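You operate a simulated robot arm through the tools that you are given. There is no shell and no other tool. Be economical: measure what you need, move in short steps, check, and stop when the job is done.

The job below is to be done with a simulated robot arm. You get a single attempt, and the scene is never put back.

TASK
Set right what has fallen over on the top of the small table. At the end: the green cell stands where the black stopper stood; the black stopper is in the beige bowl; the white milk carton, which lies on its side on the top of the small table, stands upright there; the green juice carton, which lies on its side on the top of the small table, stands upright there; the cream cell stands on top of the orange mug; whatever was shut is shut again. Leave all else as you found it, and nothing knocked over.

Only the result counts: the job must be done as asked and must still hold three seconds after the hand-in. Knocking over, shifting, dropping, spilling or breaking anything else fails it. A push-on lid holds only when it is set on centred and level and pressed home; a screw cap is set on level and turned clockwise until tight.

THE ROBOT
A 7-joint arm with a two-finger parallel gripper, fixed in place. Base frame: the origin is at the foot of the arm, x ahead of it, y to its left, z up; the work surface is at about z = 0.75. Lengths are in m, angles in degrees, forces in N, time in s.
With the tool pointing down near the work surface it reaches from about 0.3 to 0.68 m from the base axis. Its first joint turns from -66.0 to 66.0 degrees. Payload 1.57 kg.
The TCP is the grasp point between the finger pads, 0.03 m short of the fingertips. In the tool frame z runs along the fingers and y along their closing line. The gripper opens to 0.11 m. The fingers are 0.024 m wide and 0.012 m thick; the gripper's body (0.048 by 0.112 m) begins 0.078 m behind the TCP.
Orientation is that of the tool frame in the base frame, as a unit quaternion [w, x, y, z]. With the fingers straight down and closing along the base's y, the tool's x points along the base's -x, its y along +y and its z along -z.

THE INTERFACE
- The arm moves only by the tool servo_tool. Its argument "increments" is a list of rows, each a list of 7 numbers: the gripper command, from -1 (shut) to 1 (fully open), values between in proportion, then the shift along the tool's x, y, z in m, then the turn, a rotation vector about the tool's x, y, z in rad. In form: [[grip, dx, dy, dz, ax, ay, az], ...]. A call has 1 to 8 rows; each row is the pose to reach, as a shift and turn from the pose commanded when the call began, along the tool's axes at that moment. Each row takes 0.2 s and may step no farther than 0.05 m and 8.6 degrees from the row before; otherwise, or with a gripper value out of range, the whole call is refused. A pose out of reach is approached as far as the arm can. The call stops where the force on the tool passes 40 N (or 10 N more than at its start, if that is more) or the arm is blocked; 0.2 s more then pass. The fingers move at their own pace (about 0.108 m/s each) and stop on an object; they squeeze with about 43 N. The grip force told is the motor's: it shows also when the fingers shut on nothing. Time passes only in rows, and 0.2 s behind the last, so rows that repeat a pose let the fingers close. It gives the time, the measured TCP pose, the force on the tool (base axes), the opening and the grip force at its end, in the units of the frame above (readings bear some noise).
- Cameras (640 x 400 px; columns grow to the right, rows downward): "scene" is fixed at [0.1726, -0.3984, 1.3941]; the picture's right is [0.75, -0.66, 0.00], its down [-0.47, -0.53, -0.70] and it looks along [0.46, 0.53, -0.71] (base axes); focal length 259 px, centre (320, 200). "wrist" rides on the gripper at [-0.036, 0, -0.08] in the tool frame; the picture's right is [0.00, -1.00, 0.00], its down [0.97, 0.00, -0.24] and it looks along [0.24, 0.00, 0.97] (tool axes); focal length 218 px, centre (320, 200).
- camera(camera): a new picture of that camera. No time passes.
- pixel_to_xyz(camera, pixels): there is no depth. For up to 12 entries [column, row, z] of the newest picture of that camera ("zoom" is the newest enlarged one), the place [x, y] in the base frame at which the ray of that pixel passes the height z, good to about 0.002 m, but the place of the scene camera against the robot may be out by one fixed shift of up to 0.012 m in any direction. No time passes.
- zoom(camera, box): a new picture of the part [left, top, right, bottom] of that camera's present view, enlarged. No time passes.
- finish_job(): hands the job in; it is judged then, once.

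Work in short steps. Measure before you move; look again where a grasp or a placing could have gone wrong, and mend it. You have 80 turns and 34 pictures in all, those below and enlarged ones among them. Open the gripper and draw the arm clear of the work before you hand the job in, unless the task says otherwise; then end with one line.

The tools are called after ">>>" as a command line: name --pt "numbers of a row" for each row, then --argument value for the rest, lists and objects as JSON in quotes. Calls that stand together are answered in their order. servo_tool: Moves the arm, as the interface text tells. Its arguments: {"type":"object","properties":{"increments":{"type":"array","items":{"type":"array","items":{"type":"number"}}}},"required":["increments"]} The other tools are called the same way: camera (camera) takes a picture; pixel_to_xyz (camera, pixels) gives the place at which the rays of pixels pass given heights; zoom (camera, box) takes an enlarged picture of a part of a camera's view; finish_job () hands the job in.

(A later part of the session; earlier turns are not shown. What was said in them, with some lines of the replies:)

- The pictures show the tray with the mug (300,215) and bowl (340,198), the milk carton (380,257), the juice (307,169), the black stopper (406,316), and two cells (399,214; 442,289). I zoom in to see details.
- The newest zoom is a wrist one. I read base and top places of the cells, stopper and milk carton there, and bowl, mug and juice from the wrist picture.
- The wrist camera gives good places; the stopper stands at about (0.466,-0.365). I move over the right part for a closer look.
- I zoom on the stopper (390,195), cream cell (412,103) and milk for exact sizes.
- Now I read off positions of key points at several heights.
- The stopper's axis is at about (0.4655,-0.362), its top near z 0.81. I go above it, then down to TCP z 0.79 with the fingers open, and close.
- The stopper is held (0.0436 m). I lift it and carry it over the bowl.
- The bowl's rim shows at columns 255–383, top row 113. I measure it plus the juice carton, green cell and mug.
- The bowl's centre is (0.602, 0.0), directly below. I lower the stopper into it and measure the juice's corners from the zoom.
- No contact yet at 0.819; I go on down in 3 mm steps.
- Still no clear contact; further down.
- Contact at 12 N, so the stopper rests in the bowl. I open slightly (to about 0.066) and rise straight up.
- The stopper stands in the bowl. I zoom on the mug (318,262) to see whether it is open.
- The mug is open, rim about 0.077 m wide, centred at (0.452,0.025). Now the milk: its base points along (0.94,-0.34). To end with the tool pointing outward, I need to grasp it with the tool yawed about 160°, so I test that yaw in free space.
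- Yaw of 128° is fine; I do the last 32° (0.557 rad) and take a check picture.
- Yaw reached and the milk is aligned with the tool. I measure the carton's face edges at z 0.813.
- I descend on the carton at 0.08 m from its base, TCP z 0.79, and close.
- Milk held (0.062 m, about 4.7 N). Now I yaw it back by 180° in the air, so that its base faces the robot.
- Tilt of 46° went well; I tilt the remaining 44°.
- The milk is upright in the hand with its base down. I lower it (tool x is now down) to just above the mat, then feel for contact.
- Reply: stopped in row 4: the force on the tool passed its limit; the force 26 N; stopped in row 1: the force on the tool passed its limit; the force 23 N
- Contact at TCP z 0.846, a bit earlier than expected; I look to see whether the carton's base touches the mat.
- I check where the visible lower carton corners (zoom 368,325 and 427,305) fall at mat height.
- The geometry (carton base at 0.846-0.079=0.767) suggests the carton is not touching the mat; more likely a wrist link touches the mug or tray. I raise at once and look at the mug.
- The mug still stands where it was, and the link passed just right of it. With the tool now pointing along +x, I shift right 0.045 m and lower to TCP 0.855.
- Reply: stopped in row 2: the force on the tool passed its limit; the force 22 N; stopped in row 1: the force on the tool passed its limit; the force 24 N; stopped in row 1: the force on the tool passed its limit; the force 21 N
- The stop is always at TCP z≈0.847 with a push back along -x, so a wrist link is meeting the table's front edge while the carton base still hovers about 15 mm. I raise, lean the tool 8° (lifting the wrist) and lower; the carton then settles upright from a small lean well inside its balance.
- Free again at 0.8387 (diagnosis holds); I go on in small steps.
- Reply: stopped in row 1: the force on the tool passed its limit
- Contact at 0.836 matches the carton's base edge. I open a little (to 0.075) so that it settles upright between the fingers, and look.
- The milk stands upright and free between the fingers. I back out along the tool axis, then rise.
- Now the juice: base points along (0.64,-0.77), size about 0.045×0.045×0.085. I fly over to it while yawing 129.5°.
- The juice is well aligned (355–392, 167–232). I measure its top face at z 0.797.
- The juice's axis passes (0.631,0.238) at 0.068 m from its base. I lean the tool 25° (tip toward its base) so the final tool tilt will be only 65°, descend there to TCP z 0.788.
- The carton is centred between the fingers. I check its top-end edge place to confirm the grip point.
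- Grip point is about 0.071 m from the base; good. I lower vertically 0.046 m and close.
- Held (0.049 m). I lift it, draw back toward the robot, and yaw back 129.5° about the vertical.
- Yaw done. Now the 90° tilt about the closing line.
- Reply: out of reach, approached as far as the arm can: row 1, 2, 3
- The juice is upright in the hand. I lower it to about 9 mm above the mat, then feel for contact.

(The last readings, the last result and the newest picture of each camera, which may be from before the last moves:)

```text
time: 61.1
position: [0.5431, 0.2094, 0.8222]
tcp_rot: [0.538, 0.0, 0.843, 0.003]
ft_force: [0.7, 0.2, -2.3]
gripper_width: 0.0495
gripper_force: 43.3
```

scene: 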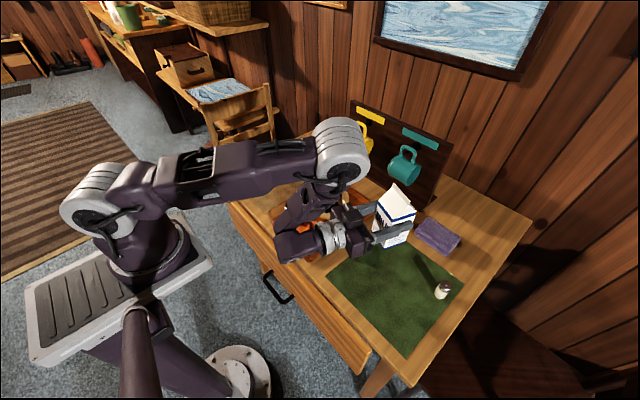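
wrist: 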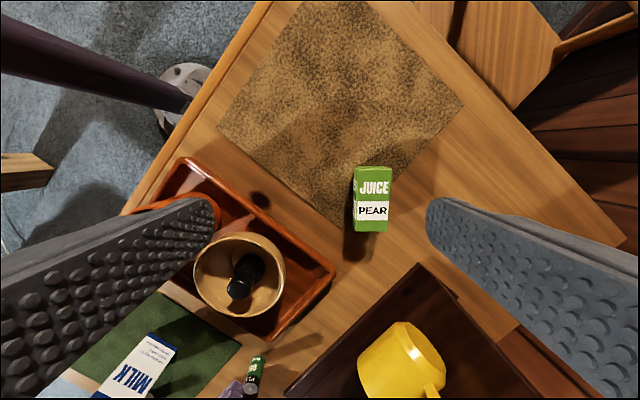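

>>> servo_tool --pt "-1 0.0018 0 0.0008 0 0 0"

>>> servo_tool --pt "-1 0.0018 0 0.0008 0 0 0"

>>> servo_tool --pt "-1 0.0018 0 0.0008 0 0 0"

```text
time: 61.5
position: [0.5418, 0.2085, 0.8222]
tcp_rot: [0.538, 0.0, 0.843, 0.002]
ft_force: [-1.6, -0.1, -1.7]
gripper_width: 0.0492
gripper_force: 42.8
```

```text
time: 61.9
position: [0.542, 0.2092, 0.8215]
tcp_rot: [0.541, 0.0, 0.841, 0.003]
ft_force: [-6.8, 0.2, 18.1]
gripper_width: 0.0497
gripper_force: 43.2
```

```text
time: 62.3
position: [0.5426, 0.2097, 0.8211]
tcp_rot: [0.542, 0.0, 0.841, 0.004]
ft_force: [-10.0, -0.6, 38.1]
gripper_width: 0.0494
gripper_force: 42.5
```

Base on the mat (38 N); I ease off, open to 0.068 and back out along the tool axis.

>>> servo_tool --pt "-1 -0.0028 0 -0.0013 0 0 0" --pt "-0.3 -0.0028 0 -0.0013 0 0 0" --pt "0.24 -0.0028 0 -0.0013 0 0 0" --pt "0.24 -0.0028 0 -0.0013 0 0 0"

>>> servo_tool --pt "0.24 0 0 -0.03 0 0 0" --pt "0.24 0 0 -0.065 0 0 0" --pt "0.24 0 0 -0.1 0 0 0" --pt "0.24 -0.04 0 -0.12 0 0 0" --pt "0.24 -0.08 0 -0.14 0 0 0"

>>> camera --camera "scene"

```text
time: 63.3
position: [0.5417, 0.2097, 0.8204]
tcp_rot: [0.537, 0.0, 0.844, 0.002]
ft_force: [0.1, 0.0, -0.5]
gripper_width: 0.0682
gripper_force: 0.0
```

```text
time: 64.5
position: [0.4475, 0.2081, 0.9532]
tcp_rot: [0.538, 0.0, 0.843, 0.003]
ft_force: [0.3, -0.3, 0.7]
gripper_width: 0.0682
gripper_force: 0.0
```

```text
11 pictures are left
```

scene: 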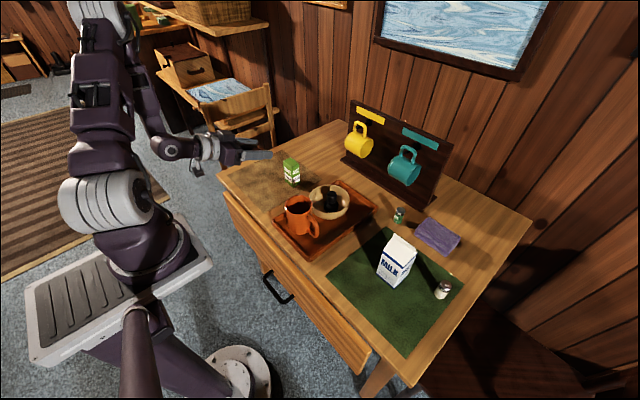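

Both cartons stand. Next the green cell at about (0.705,-0.160), beyond straight-down reach, so I'll use a 20° outward lean. I tilt the tool back to 20° and fly over, turning to the cell's bearing.

>>> servo_tool --pt "0.24 -0.008 0 -0.0036 0 0.131 0" --pt "0.24 -0.016 0 -0.0072 0 0.262 0" --pt "0.24 -0.024 0 -0.011 0 0.393 0" --pt "0.24 -0.032 0 -0.0145 0 0.524 0" --pt "0.24 -0.04 0 -0.018 0 0.655 0" --pt "0.24 -0.048 0 -0.022 0 0.785 0"

>>> servo_tool --pt "0.24 -0.0212 -0.0438 0.0077 0.0096 0 0.0262" --pt "0.24 -0.0423 -0.0875 0.0154 0.0191 0 0.0525" --pt "0.24 -0.0635 -0.1313 0.0231 0.0287 0 0.0787" --pt "0.24 -0.0846 -0.175 0.0308 0.0382 0 0.105" --pt "0.24 -0.1058 -0.2188 0.0385 0.0478 0 0.1312" --pt "0.24 -0.1269 -0.2625 0.0462 0.0573 0 0.1574" --pt "0.24 -0.1481 -0.3063 0.0539 0.0669 0 0.1837" --pt "0.24 -0.1692 -0.35 0.0616 0.0764 0 0.2099"

>>> camera --camera "wrist"

```text
time: 65.9
position: [0.4482, 0.2089, 1.006]
tcp_rot: [0.176, -0.001, 0.984, 0.004]
ft_force: [0.2, -0.8, -0.2]
gripper_width: 0.0682
gripper_force: 0.1
```

```text
time: 67.7
position: [0.6316, -0.1407, 1.0027]
tcp_rot: [0.174, 0.108, 0.979, -0.018]
ft_force: [0.6, 0.5, 0.1]
gripper_width: 0.0682
gripper_force: 0.0
```

```text
10 pictures are left
```

wrist: 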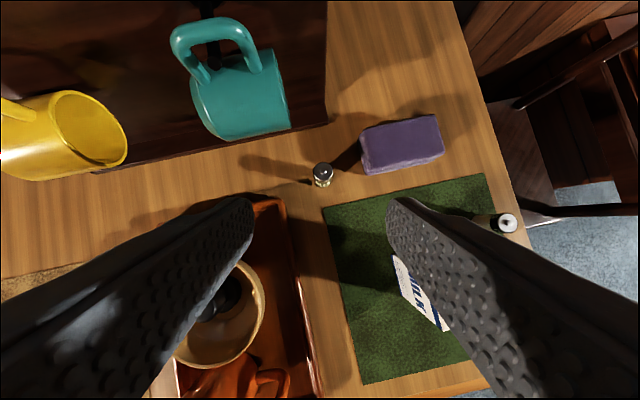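

The cell shows at (322,170). I measure its top and foot and the sponge's near edge.

>>> pixel_to_xyz --camera "wrist" --pixels '[[322, 169, 0.8], [322, 184, 0.752], [313, 169, 0.8], [332, 169, 0.8], [361, 150, 0.77], [365, 174, 0.75], [508, 222, 0.8], [322, 162, 0.8]]'

>>> zoom --camera "wrist" --box '[280, 120, 460, 230]'

```text
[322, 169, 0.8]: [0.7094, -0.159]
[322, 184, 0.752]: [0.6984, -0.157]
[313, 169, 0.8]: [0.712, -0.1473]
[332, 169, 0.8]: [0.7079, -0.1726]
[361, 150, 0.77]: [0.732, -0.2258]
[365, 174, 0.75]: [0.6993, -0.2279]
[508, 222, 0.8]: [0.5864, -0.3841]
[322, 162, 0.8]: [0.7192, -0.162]
```

```text
3.56 times, centred on (370, 175) of wrist
```

zoom: 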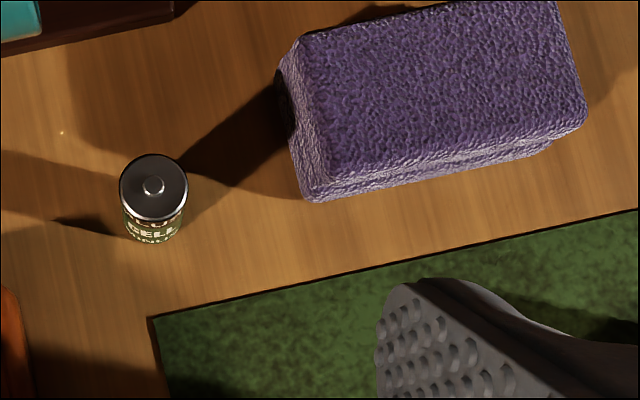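

I check the clearance to the hanging teal mug (nearest lower edge at (215,138) and (288,128)).

>>> pixel_to_xyz --camera "wrist" --pixels '[[215, 138, 0.85], [215, 138, 0.9], [215, 138, 0.95], [288, 128, 0.85], [288, 128, 0.9], [288, 128, 0.95], [323, 171, 0.8], [323, 171, 0.802]]'

>>> pixel_to_xyz --camera "scene" --pixels '[[390, 175, 0.85], [390, 175, 0.9], [412, 185, 0.85], [412, 185, 0.9], [417, 170, 0.9]]'

```text
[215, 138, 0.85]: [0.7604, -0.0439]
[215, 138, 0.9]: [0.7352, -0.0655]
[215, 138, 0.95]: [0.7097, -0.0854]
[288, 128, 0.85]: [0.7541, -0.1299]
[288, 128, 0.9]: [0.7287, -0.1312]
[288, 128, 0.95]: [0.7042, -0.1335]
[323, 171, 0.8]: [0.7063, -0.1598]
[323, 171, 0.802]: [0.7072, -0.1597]
```

```text
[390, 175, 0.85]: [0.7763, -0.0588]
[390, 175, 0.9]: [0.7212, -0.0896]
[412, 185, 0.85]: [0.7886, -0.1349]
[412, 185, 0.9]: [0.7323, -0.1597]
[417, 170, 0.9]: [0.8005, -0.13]
```

Clearance to the hanging mug is about 4 cm. I go above the cell and straight down to TCP z 0.787, then close.

>>> servo_tool --pt "0.24 -0.008 -0.0005 0.0349 0 0 0" --pt "0.24 -0.016 -0.001 0.0697 0 0 0" --pt "0.24 -0.0241 -0.0016 0.1046 0 0 0" --pt "0.24 -0.0321 -0.0021 0.1394 0 0 0" --pt "0.24 -0.0209 -0.0021 0.1701 0 0 0" --pt "0.24 -0.01 -0.0021 0.2 0 0 0" --pt "0.24 0.0006 -0.0021 0.2291 0 0 0" --pt "0.24 0.0006 -0.0021 0.2291 0 0 0"

>>> servo_tool --pt "-1 0 0 0 0 0 0" --pt "-1 0 0 0 0 0 0" --pt "-1 0 0 0 0 0 0"

```text
time: 69.5
position: [0.7049, -0.1591, 0.7885]
tcp_rot: [0.174, 0.108, 0.979, -0.017]
ft_force: [0.3, 0.4, 0.0]
gripper_width: 0.0679
gripper_force: 0.1
```

```text
time: 70.3
position: [0.7047, -0.1593, 0.7872]
tcp_rot: [0.173, 0.108, 0.979, -0.016]
ft_force: [0.6, -0.3, 0.4]
gripper_width: 0.0247
gripper_force: 36.4
```

Held (0.0247 m). I lift high, carry it over to the stopper's old place and descend to just above the mat.

>>> servo_tool --pt "-1 -0.0161 0 -0.0442 0 0 0" --pt "-1 -0.0322 0 -0.0883 0 0 0" --pt "-1 -0.0482 0 -0.1325 0 0 0" --pt "-1 -0.0643 0 -0.1766 0 0 0" --pt "-1 -0.0804 0 -0.2208 0 0 0"

>>> servo_tool --pt "-1 0.0255 -0.0358 -0.0093 0 0 0" --pt "-1 0.0511 -0.0715 -0.0186 0 0 0" --pt "-1 0.0766 -0.1073 -0.0279 0 0 0" --pt "-1 0.1022 -0.143 -0.0372 0 0 0" --pt "-1 0.1277 -0.1788 -0.0465 0 0 0" --pt "-1 0.1533 -0.2146 -0.0558 0 0 0" --pt "-1 0.1788 -0.2503 -0.0651 0 0 0" --pt "-1 0.1788 -0.2503 -0.0651 0 0 0"

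```text
time: 71.5
position: [0.7077, -0.1594, 1.0241]
tcp_rot: [0.173, 0.108, 0.979, -0.016]
ft_force: [0.0, -0.4, -0.4]
gripper_width: 0.0246
gripper_force: 36.4
```

```text
time: 73.3
position: [0.5497, -0.2583, 0.9738]
tcp_rot: [0.173, 0.11, 0.978, -0.019]
ft_force: [-0.7, 0.2, -1.1]
gripper_width: 0.0245
gripper_force: 36.7
out of reach, approached as far as the arm can: row 4, 5, 6, 7, 8
```

The arm could not follow and stopped above the milk at z 0.974 (forces are small). I repeat the pose with a turn toward the radial bearing (cw 25°) to see whether it can then follow.

>>> servo_tool --pt "-1 0 0 0 0.0 0 0.0"

```text
time: 73.7
position: [0.5494, -0.2591, 0.9732]
tcp_rot: [0.174, 0.109, 0.979, -0.018]
ft_force: [-0.4, -0.5, -0.3]
gripper_width: 0.0246
gripper_force: 36.3
```

The commanded pose is now the actual one. I rise 3 cm and turn 25° clockwise.

>>> servo_tool --pt "-1 -0.0103 0 -0.0282 0 0 0" --pt "-1 -0.0103 0 -0.0282 0.05 0 0.137" --pt "-1 -0.0103 0 -0.0282 0.1 0 0.274" --pt "-1 -0.0103 0 -0.0282 0.149 0 0.41" --pt "-1 -0.0103 0 -0.0282 0.149 0 0.41"

```text
time: 74.9
position: [0.5496, -0.2571, 1.0055]
tcp_rot: [0.165, 0.319, 0.932, -0.053]
ft_force: [0.0, -0.9, -0.3]
gripper_width: 0.0246
gripper_force: 36.2
out of reach, approached as far as the arm can: row 1
```

It follows now. I move along to above the spot, then descend to about 8 mm above the mat.

>>> servo_tool --pt "-1 0.001 -0.0336 -0.0003 0 0 0" --pt "-1 0.0018 -0.0673 -0.0006 0 0 0" --pt "-1 0.0028 -0.101 -0.001 0 0 0" --pt "-1 0.0037 -0.1346 -0.0013 0 0 0" --pt "-1 0.0037 -0.1346 -0.0013 0 0 0"

>>> servo_tool --pt "-1 0.0154 0 0.0423 0 0 0" --pt "-1 0.0308 0 0.0846 0 0 0" --pt "-1 0.0462 0 0.1268 0 0 0" --pt "-1 0.0616 0 0.1692 0 0 0" --pt "-1 0.0698 0 0.1917 0 0 0" --pt "-1 0.0698 0 0.1917 0 0 0"

```text
time: 76.1
position: [0.4844, -0.3423, 1.0002]
tcp_rot: [0.165, 0.319, 0.932, -0.056]
ft_force: [0.0, 0.3, -1.2]
gripper_width: 0.0245
gripper_force: 36.4
out of reach, approached as far as the arm can: row 4, 5
```

```text
time: 77.5
position: [0.4844, -0.344, 0.7975]
tcp_rot: [0.166, 0.318, 0.932, -0.054]
ft_force: [0.2, -0.5, -0.6]
gripper_width: 0.0245
gripper_force: 36.3
```

Short by (−0.020,−0.0175); now low, I move the remaining distance laterally.

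>>> servo_tool --pt "-1 0.0025 -0.013 -0.0009 0 0 0" --pt "-1 0.0051 -0.0263 -0.0018 0 0 0" --pt "-1 0.0051 -0.0263 -0.0018 0 0 0"

```text
time: 78.3
position: [0.4666, -0.3609, 0.7966]
tcp_rot: [0.166, 0.318, 0.932, -0.054]
ft_force: [-0.1, 0.1, 0.6]
gripper_width: 0.0248
gripper_force: 36.3
```

In place. Lower in small steps to contact (expected near 0.789).

>>> servo_tool --pt "-1 0.001 0 0.0028 0 0 0" --pt "-1 0.0017 0 0.0047 0 0 0"

>>> servo_tool --pt "-1 0.0007 0 0.0019 0 0 0"

>>> servo_tool --pt "-1 0.0007 0 0.0019 0 0 0"

```text
time: 78.9
position: [0.4653, -0.3604, 0.7915]
tcp_rot: [0.166, 0.317, 0.932, -0.053]
ft_force: [0.4, 0.6, -0.3]
gripper_width: 0.0248
gripper_force: 36.3
```

```text
time: 79.3
position: [0.4658, -0.3596, 0.79]
tcp_rot: [0.165, 0.318, 0.932, -0.053]
ft_force: [-0.3, -0.1, -0.1]
gripper_width: 0.0247
gripper_force: 36.6
```

```text
time: 79.7
position: [0.4657, -0.36, 0.7888]
tcp_rot: [0.165, 0.319, 0.932, -0.054]
ft_force: [-4.5, 2.8, 15.2]
gripper_width: 0.0247
gripper_force: 36.1
```

Contact (15 N). I open to about 0.05, back out along the tool axis and look.

>>> servo_tool --pt "-0.6 0 0 0 0 0 0" --pt "-0.1 0 0 0 0 0 0" --pt "-0.1 0 0 0 0 0 0" --pt "-0.1 0 0 -0.03 0 0 0" --pt "-0.1 0 0 -0.07 0 0 0" --pt "-0.1 0 0 -0.1 0 0 0"

>>> camera --camera "wrist"

```text
time: 81.1
position: [0.4385, -0.3398, 0.8813]
tcp_rot: [0.165, 0.318, 0.932, -0.053]
ft_force: [-0.8, -0.6, -0.3]
gripper_width: 0.0494
gripper_force: 0.1
```

```text
8 pictures are left
```

wrist: 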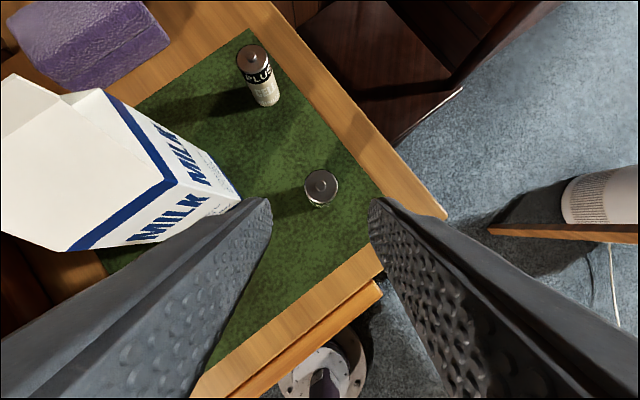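

The green cell stands. I measure it and the cream cell (top (252,56), foot (265,105)).

>>> pixel_to_xyz --camera "wrist" --pixels '[[321, 187, 0.802], [322, 205, 0.752], [252, 57, 0.802], [266, 101, 0.752], [236, 57, 0.802], [269, 57, 0.802]]'

```text
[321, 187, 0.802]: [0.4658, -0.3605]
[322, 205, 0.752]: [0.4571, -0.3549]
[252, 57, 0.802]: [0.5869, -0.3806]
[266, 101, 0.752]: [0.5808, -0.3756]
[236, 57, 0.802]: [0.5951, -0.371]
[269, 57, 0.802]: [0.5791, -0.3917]
```

The green cell stands at (0.466,-0.3605), as wanted. For the cream cell at (0.587,-0.381) I reduce the lean to 10° and go above it.

>>> servo_tool --pt "-0.1 -0.0137 0 -0.0376 0 0 0" --pt "-0.1 -0.0274 0 -0.0752 0 0.087 0" --pt "-0.1 -0.0274 0 -0.0752 0 0.1745 0"

>>> servo_tool --pt "-0.1 -0.0351 0.0146 0.0062 0 0 0" --pt "-0.1 -0.0703 0.0291 0.0124 0 0 0" --pt "-0.1 -0.1054 0.0437 0.0186 0 0 0" --pt "-0.1 -0.1405 0.0582 0.0248 0 0 0" --pt "-0.1 -0.1332 0.0582 0.0664 0 0 0" --pt "-0.1 -0.1288 0.0582 0.0914 0 0 0" --pt "-0.1 -0.1288 0.0582 0.0914 0 0 0"

>>> camera --camera "wrist"

```text
time: 81.9
position: [0.4525, -0.3254, 0.955]
tcp_rot: [0.082, 0.322, 0.943, -0.03]
ft_force: [-1.2, 0.4, 0.9]
gripper_width: 0.0497
gripper_force: 0.0
out of reach, approached as far as the arm can: row 1, 2, 3
```

```text
time: 83.5
position: [0.6015, -0.3668, 0.8865]
tcp_rot: [0.083, 0.322, 0.943, -0.026]
ft_force: [-0.4, 0.6, 1.4]
gripper_width: 0.0495
gripper_force: 0.1
out of reach, approached as far as the arm can: row 4
```

```text
7 pictures are left
```

wrist: 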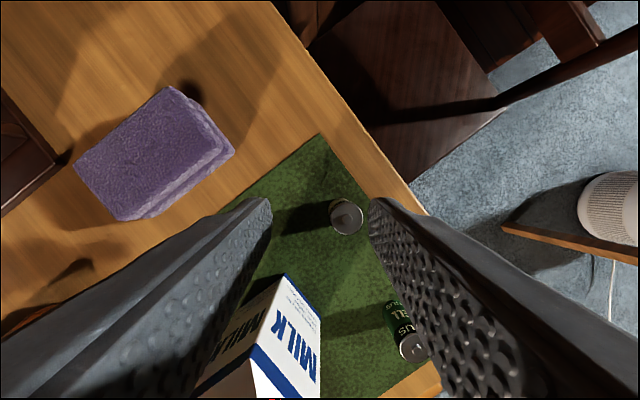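

The cell's top is at (347,217), to the right of centre as expected. I verify its place.

>>> pixel_to_xyz --camera "wrist" --pixels '[[347, 218, 0.802], [342, 200, 0.752]]'

>>> servo_tool --pt "-0.1 0.0014 -0.01 -0.0003 0 0 0" --pt "-0.1 0.0028 -0.0201 -0.0005 0 0 0" --pt "-0.1 0.0028 -0.0201 -0.0005 0 0 0"

```text
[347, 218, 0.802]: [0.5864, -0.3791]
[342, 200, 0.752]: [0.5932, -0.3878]
```

```text
time: 84.3
position: [0.5874, -0.3811, 0.8871]
tcp_rot: [0.083, 0.322, 0.943, -0.026]
ft_force: [0.5, 0.6, 1.1]
gripper_width: 0.0497
gripper_force: 0.0
```

Centred. I descend to TCP z 0.792 and close.

>>> servo_tool --pt "-0.1 0.0055 0 0.031 0 0 0" --pt "-0.1 0.0109 0 0.062 0 0 0" --pt "-0.1 0.0164 0 0.0935 0 0 0" --pt "-0.1 0.0164 0 0.0935 0 0 0"

>>> servo_tool --pt "-1 0 0 0 0 0 0" --pt "-1 0 0 0 0 0 0" --pt "-1 0 0 0 0 0 0"

```text
time: 85.3
position: [0.5851, -0.377, 0.7942]
tcp_rot: [0.083, 0.322, 0.943, -0.027]
ft_force: [-0.5, -0.4, 0.3]
gripper_width: 0.0496
gripper_force: 0.1
out of reach, approached as far as the arm can: row 3, 4
```

```text
time: 86.1
position: [0.584, -0.3766, 0.7937]
tcp_rot: [0.084, 0.321, 0.943, -0.026]
ft_force: [-0.3, 0.5, -0.8]
gripper_width: 0.0248
gripper_force: 36.6
```

Held (0.0248 m); the cell's axis is about 4.5 mm outward of the TCP. I lift it clear and turn back to bearing 0.

>>> servo_tool --pt "-1 -0.007 0 -0.039 0 0 0" --pt "-1 -0.0139 0 -0.0788 0 0 0" --pt "-1 -0.0208 0 -0.1182 0 0 0" --pt "-1 -0.0278 0 -0.1576 0 0 0" --pt "-1 -0.0347 0 -0.197 0 0 0"

>>> servo_tool --pt "-1 0 0 0 -0.0229 0 -0.13" --pt "-1 0 0 0 -0.0458 0 -0.26" --pt "-1 0 0 0 -0.0687 0 -0.39" --pt "-1 0 0 0 -0.0916 0 -0.52" --pt "-1 0 0 0 -0.1142 0 -0.648" --pt "-1 0 0 0 -0.1142 0 -0.648"

```text
time: 87.3
position: [0.5807, -0.3752, 0.9942]
tcp_rot: [0.085, 0.322, 0.943, -0.026]
ft_force: [-0.4, 0.4, -0.1]
gripper_width: 0.0244
gripper_force: 36.2
out of reach, approached as far as the arm can: row 5
```

```text
time: 88.7
position: [0.5508, -0.234, 0.973]
tcp_rot: [0.088, 0.002, 0.996, 0.002]
ft_force: [0.5, -0.1, -0.5]
gripper_width: 0.0248
gripper_force: 36.4
out of reach, approached as far as the arm can: row 1, 2, 3, 4, 5, 6
```

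It slid over to (0.551,-0.234) while turning, still clear above the milk. I now carry the cell over the mug, and look from the wrist.

>>> servo_tool --pt "-1 0.0169 0.0432 -0.003 0 0 0" --pt "-1 0.0338 0.0863 -0.006 0 0 0" --pt "-1 0.0507 0.1295 -0.009 0 0 0" --pt "-1 0.0676 0.1727 -0.0119 0 0 0" --pt "-1 0.0845 0.2158 -0.0149 0 0 0" --pt "-1 0.1014 0.259 -0.0179 0 0 0" --pt "-1 0.1014 0.259 -0.0179 0 0 0"

>>> camera --camera "wrist"

```text
time: 90.3
position: [0.449, 0.0262, 0.9707]
tcp_rot: [0.087, -0.001, 0.996, 0.002]
ft_force: [0.1, 0.0, -0.5]
gripper_width: 0.0245
gripper_force: 36.3
```

```text
6 pictures are left
```

wrist: 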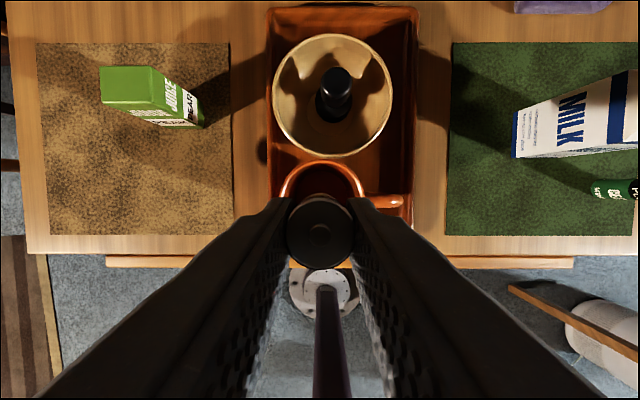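

Mug's far rim is visible at (322,161). I zoom for exact rim geometry.

>>> zoom --camera "wrist" --box '[260, 140, 420, 240]'

>>> pixel_to_xyz --camera "wrist" --pixels '[[322, 161, 0.845], [322, 161, 0.85], [322, 161, 0.855], [322, 161, 0.86], [279, 195, 0.85], [366, 195, 0.85], [279, 195, 0.86], [366, 195, 0.86]]'

```text
4.00 times, centred on (340, 190) of wrist
```

zoom: 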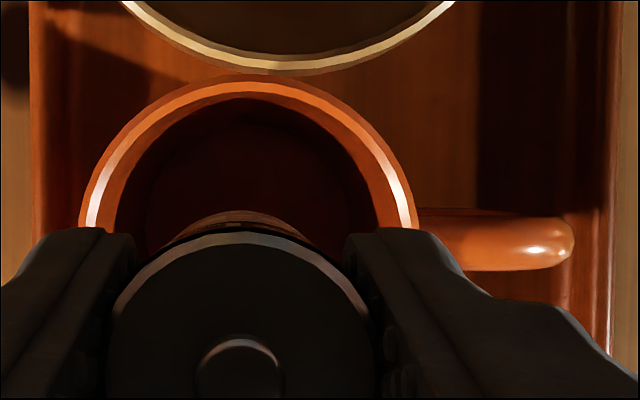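

```text
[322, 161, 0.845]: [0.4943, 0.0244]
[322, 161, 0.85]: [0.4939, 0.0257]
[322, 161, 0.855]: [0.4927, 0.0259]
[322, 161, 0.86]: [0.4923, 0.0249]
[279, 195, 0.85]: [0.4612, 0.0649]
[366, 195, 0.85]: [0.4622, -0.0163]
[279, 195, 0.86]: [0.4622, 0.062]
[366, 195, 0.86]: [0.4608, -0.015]
```

Rim's outer far edge is at x≈0.4935, centre (0.4535,0.0245). I first lower the cell at the mug's centre to see whether it is carried at rim height or whether the mug is hollow.

>>> servo_tool --pt "-1 0.0061 0 0.0345 0 0 0" --pt "-1 0.0118 0 0.067 0 0 0" --pt "-1 0.0127 0 0.072 0 0 0"

>>> servo_tool --pt "-1 0.0005 0 0.003 0 0 0" --pt "-1 0.001 0 0.006 0 0 0"

>>> servo_tool --pt "-1 0.0005 0 0.003 0 0 0" --pt "-1 0.001 0 0.006 0 0 0"

>>> servo_tool --pt "-1 0.0005 0 0.003 0 0 0" --pt "-1 0.001 0 0.006 0 0 0"

```text
time: 91.1
position: [0.4457, 0.0294, 0.8979]
tcp_rot: [0.088, 0.0, 0.996, 0.004]
ft_force: [-3.0, 1.4, 16.4]
gripper_width: 0.0246
gripper_force: 36.6
```

```text
time: 91.7
position: [0.447, 0.027, 0.8921]
tcp_rot: [0.089, 0.0, 0.996, 0.002]
ft_force: [-0.3, -3.4, 39.3]
gripper_width: 0.0248
gripper_force: 36.0
```

```text
time: 92.3
position: [0.4471, 0.0266, 0.8863]
tcp_rot: [0.089, -0.001, 0.996, 0.003]
ft_force: [-2.6, -3.0, 38.9]
gripper_width: 0.0247
gripper_force: 36.2
```

```text
time: 92.7
position: [0.4465, 0.0269, 0.8842]
tcp_rot: [0.09, -0.001, 0.996, 0.003]
ft_force: [-6.7, -3.0, 20.0]
gripper_width: 0.0248
gripper_force: 36.5
stopped in row 1: the force on the tool passed its limit (the readings are from after the stop); the commanded pose is now the measured one
```

Contact came at TCP 0.898, i.e. the cell's foot at 0.856, the rim height, at the mug's centre: the mug carries it there. My further steps only slid the fingers down the cell. I raise 2 mm to relieve the load and look.

>>> servo_tool --pt "-1 -0.0003 0 -0.002 0 0 0" --pt "-1 -0.0003 0 -0.002 0 0 0"

>>> zoom --camera "scene" --box '[250, 150, 370, 260]'

```text
time: 93.3
position: [0.4475, 0.0269, 0.885]
tcp_rot: [0.089, 0.0, 0.996, 0.002]
ft_force: [-0.8, 0.5, -0.7]
gripper_width: 0.0244
gripper_force: 36.3
```

```text
3.64 times, centred on (310, 205) of scene
```

zoom: 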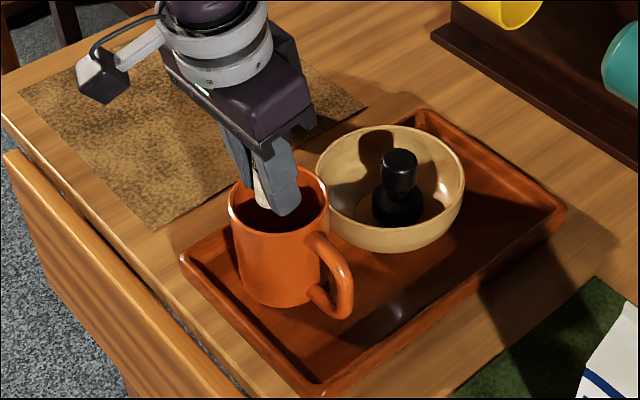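

The cell is upright over the mug's centre and unloaded. I open slightly (to about 0.045) and watch the force.

>>> servo_tool --pt "-0.5 0 0 0 0 0 0" --pt "-0.35 0 0 0 0 0 0" --pt "-0.18 0 0 0 0 0 0" --pt "-0.18 0 0 0 0 0 0"

>>> zoom --camera "wrist" --box '[240, 140, 400, 260]'

```text
time: 94.3
position: [0.4484, 0.0276, 0.8852]
tcp_rot: [0.089, 0.0, 0.996, 0.002]
ft_force: [-0.4, 0.1, 2.2]
gripper_width: 0.0449
gripper_force: 0.0
```

```text
3.33 times, centred on (320, 200) of wrist
```

zoom: 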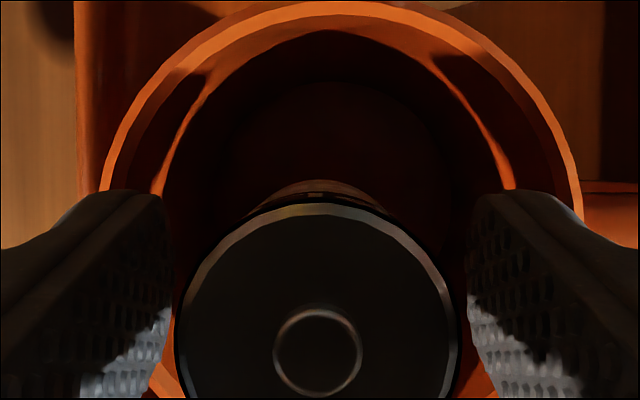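

The cell stands free between the fingers, centred on the mug. I withdraw along the tool axis and draw the arm up, then check.

>>> servo_tool --pt "-0.18 0 0 -0.015 0 0 0" --pt "-0.18 0 0 -0.035 0 0 0" --pt "-0.18 0 0 -0.06 0 0 0" --pt "-0.18 0 0 -0.09 0 0 0" --pt "-0.18 0 0 -0.12 0 0 0"

>>> servo_tool --pt "1 0.03 0 -0.01 0 0 0" --pt "1 0.05 0 -0.03 0 0 0" --pt "1 0.05 0 -0.03 0 0 0"

>>> camera --camera "scene"

>>> zoom --camera "scene" --box '[240, 130, 480, 340]'

```text
time: 95.5
position: [0.4259, 0.0279, 1.005]
tcp_rot: [0.089, 0.001, 0.996, 0.002]
ft_force: [-0.6, -0.3, 0.0]
gripper_width: 0.0453
gripper_force: 0.1
```

```text
time: 96.3
position: [0.3699, 0.026, 1.0254]
tcp_rot: [0.089, 0.0, 0.996, 0.002]
ft_force: [0.1, 0.3, 0.4]
gripper_width: 0.1101
gripper_force: 0.1
```

```text
2 pictures are left
```

scene: 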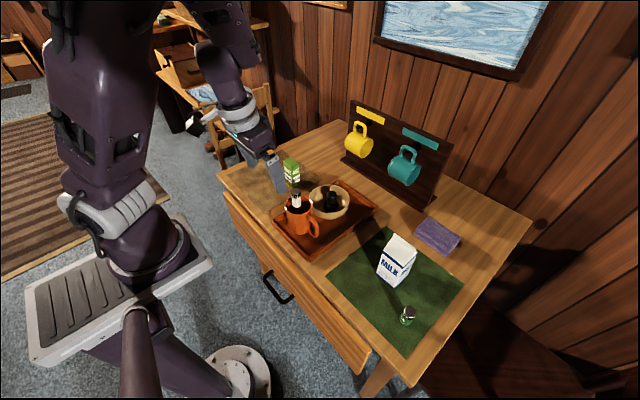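

```text
1.90 times, centred on (360, 235) of scene
```

zoom: 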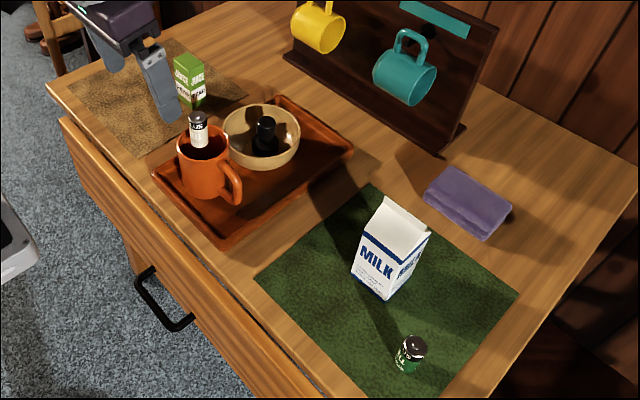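

The last pictures show the cream cell upright on the mug, the green cell on the stopper's old spot, the stopper in the bowl and both cartons standing. The arm is clear with the gripper open, so I hand in.

>>> finish_job

```text
The job is handed in.
```

The job is handed in: both cartons stand upright, the stopper is in the bowl, the green cell stands on the stopper's old spot, and the cream cell stands on the mug, which looks open but held the cell at about rim height.
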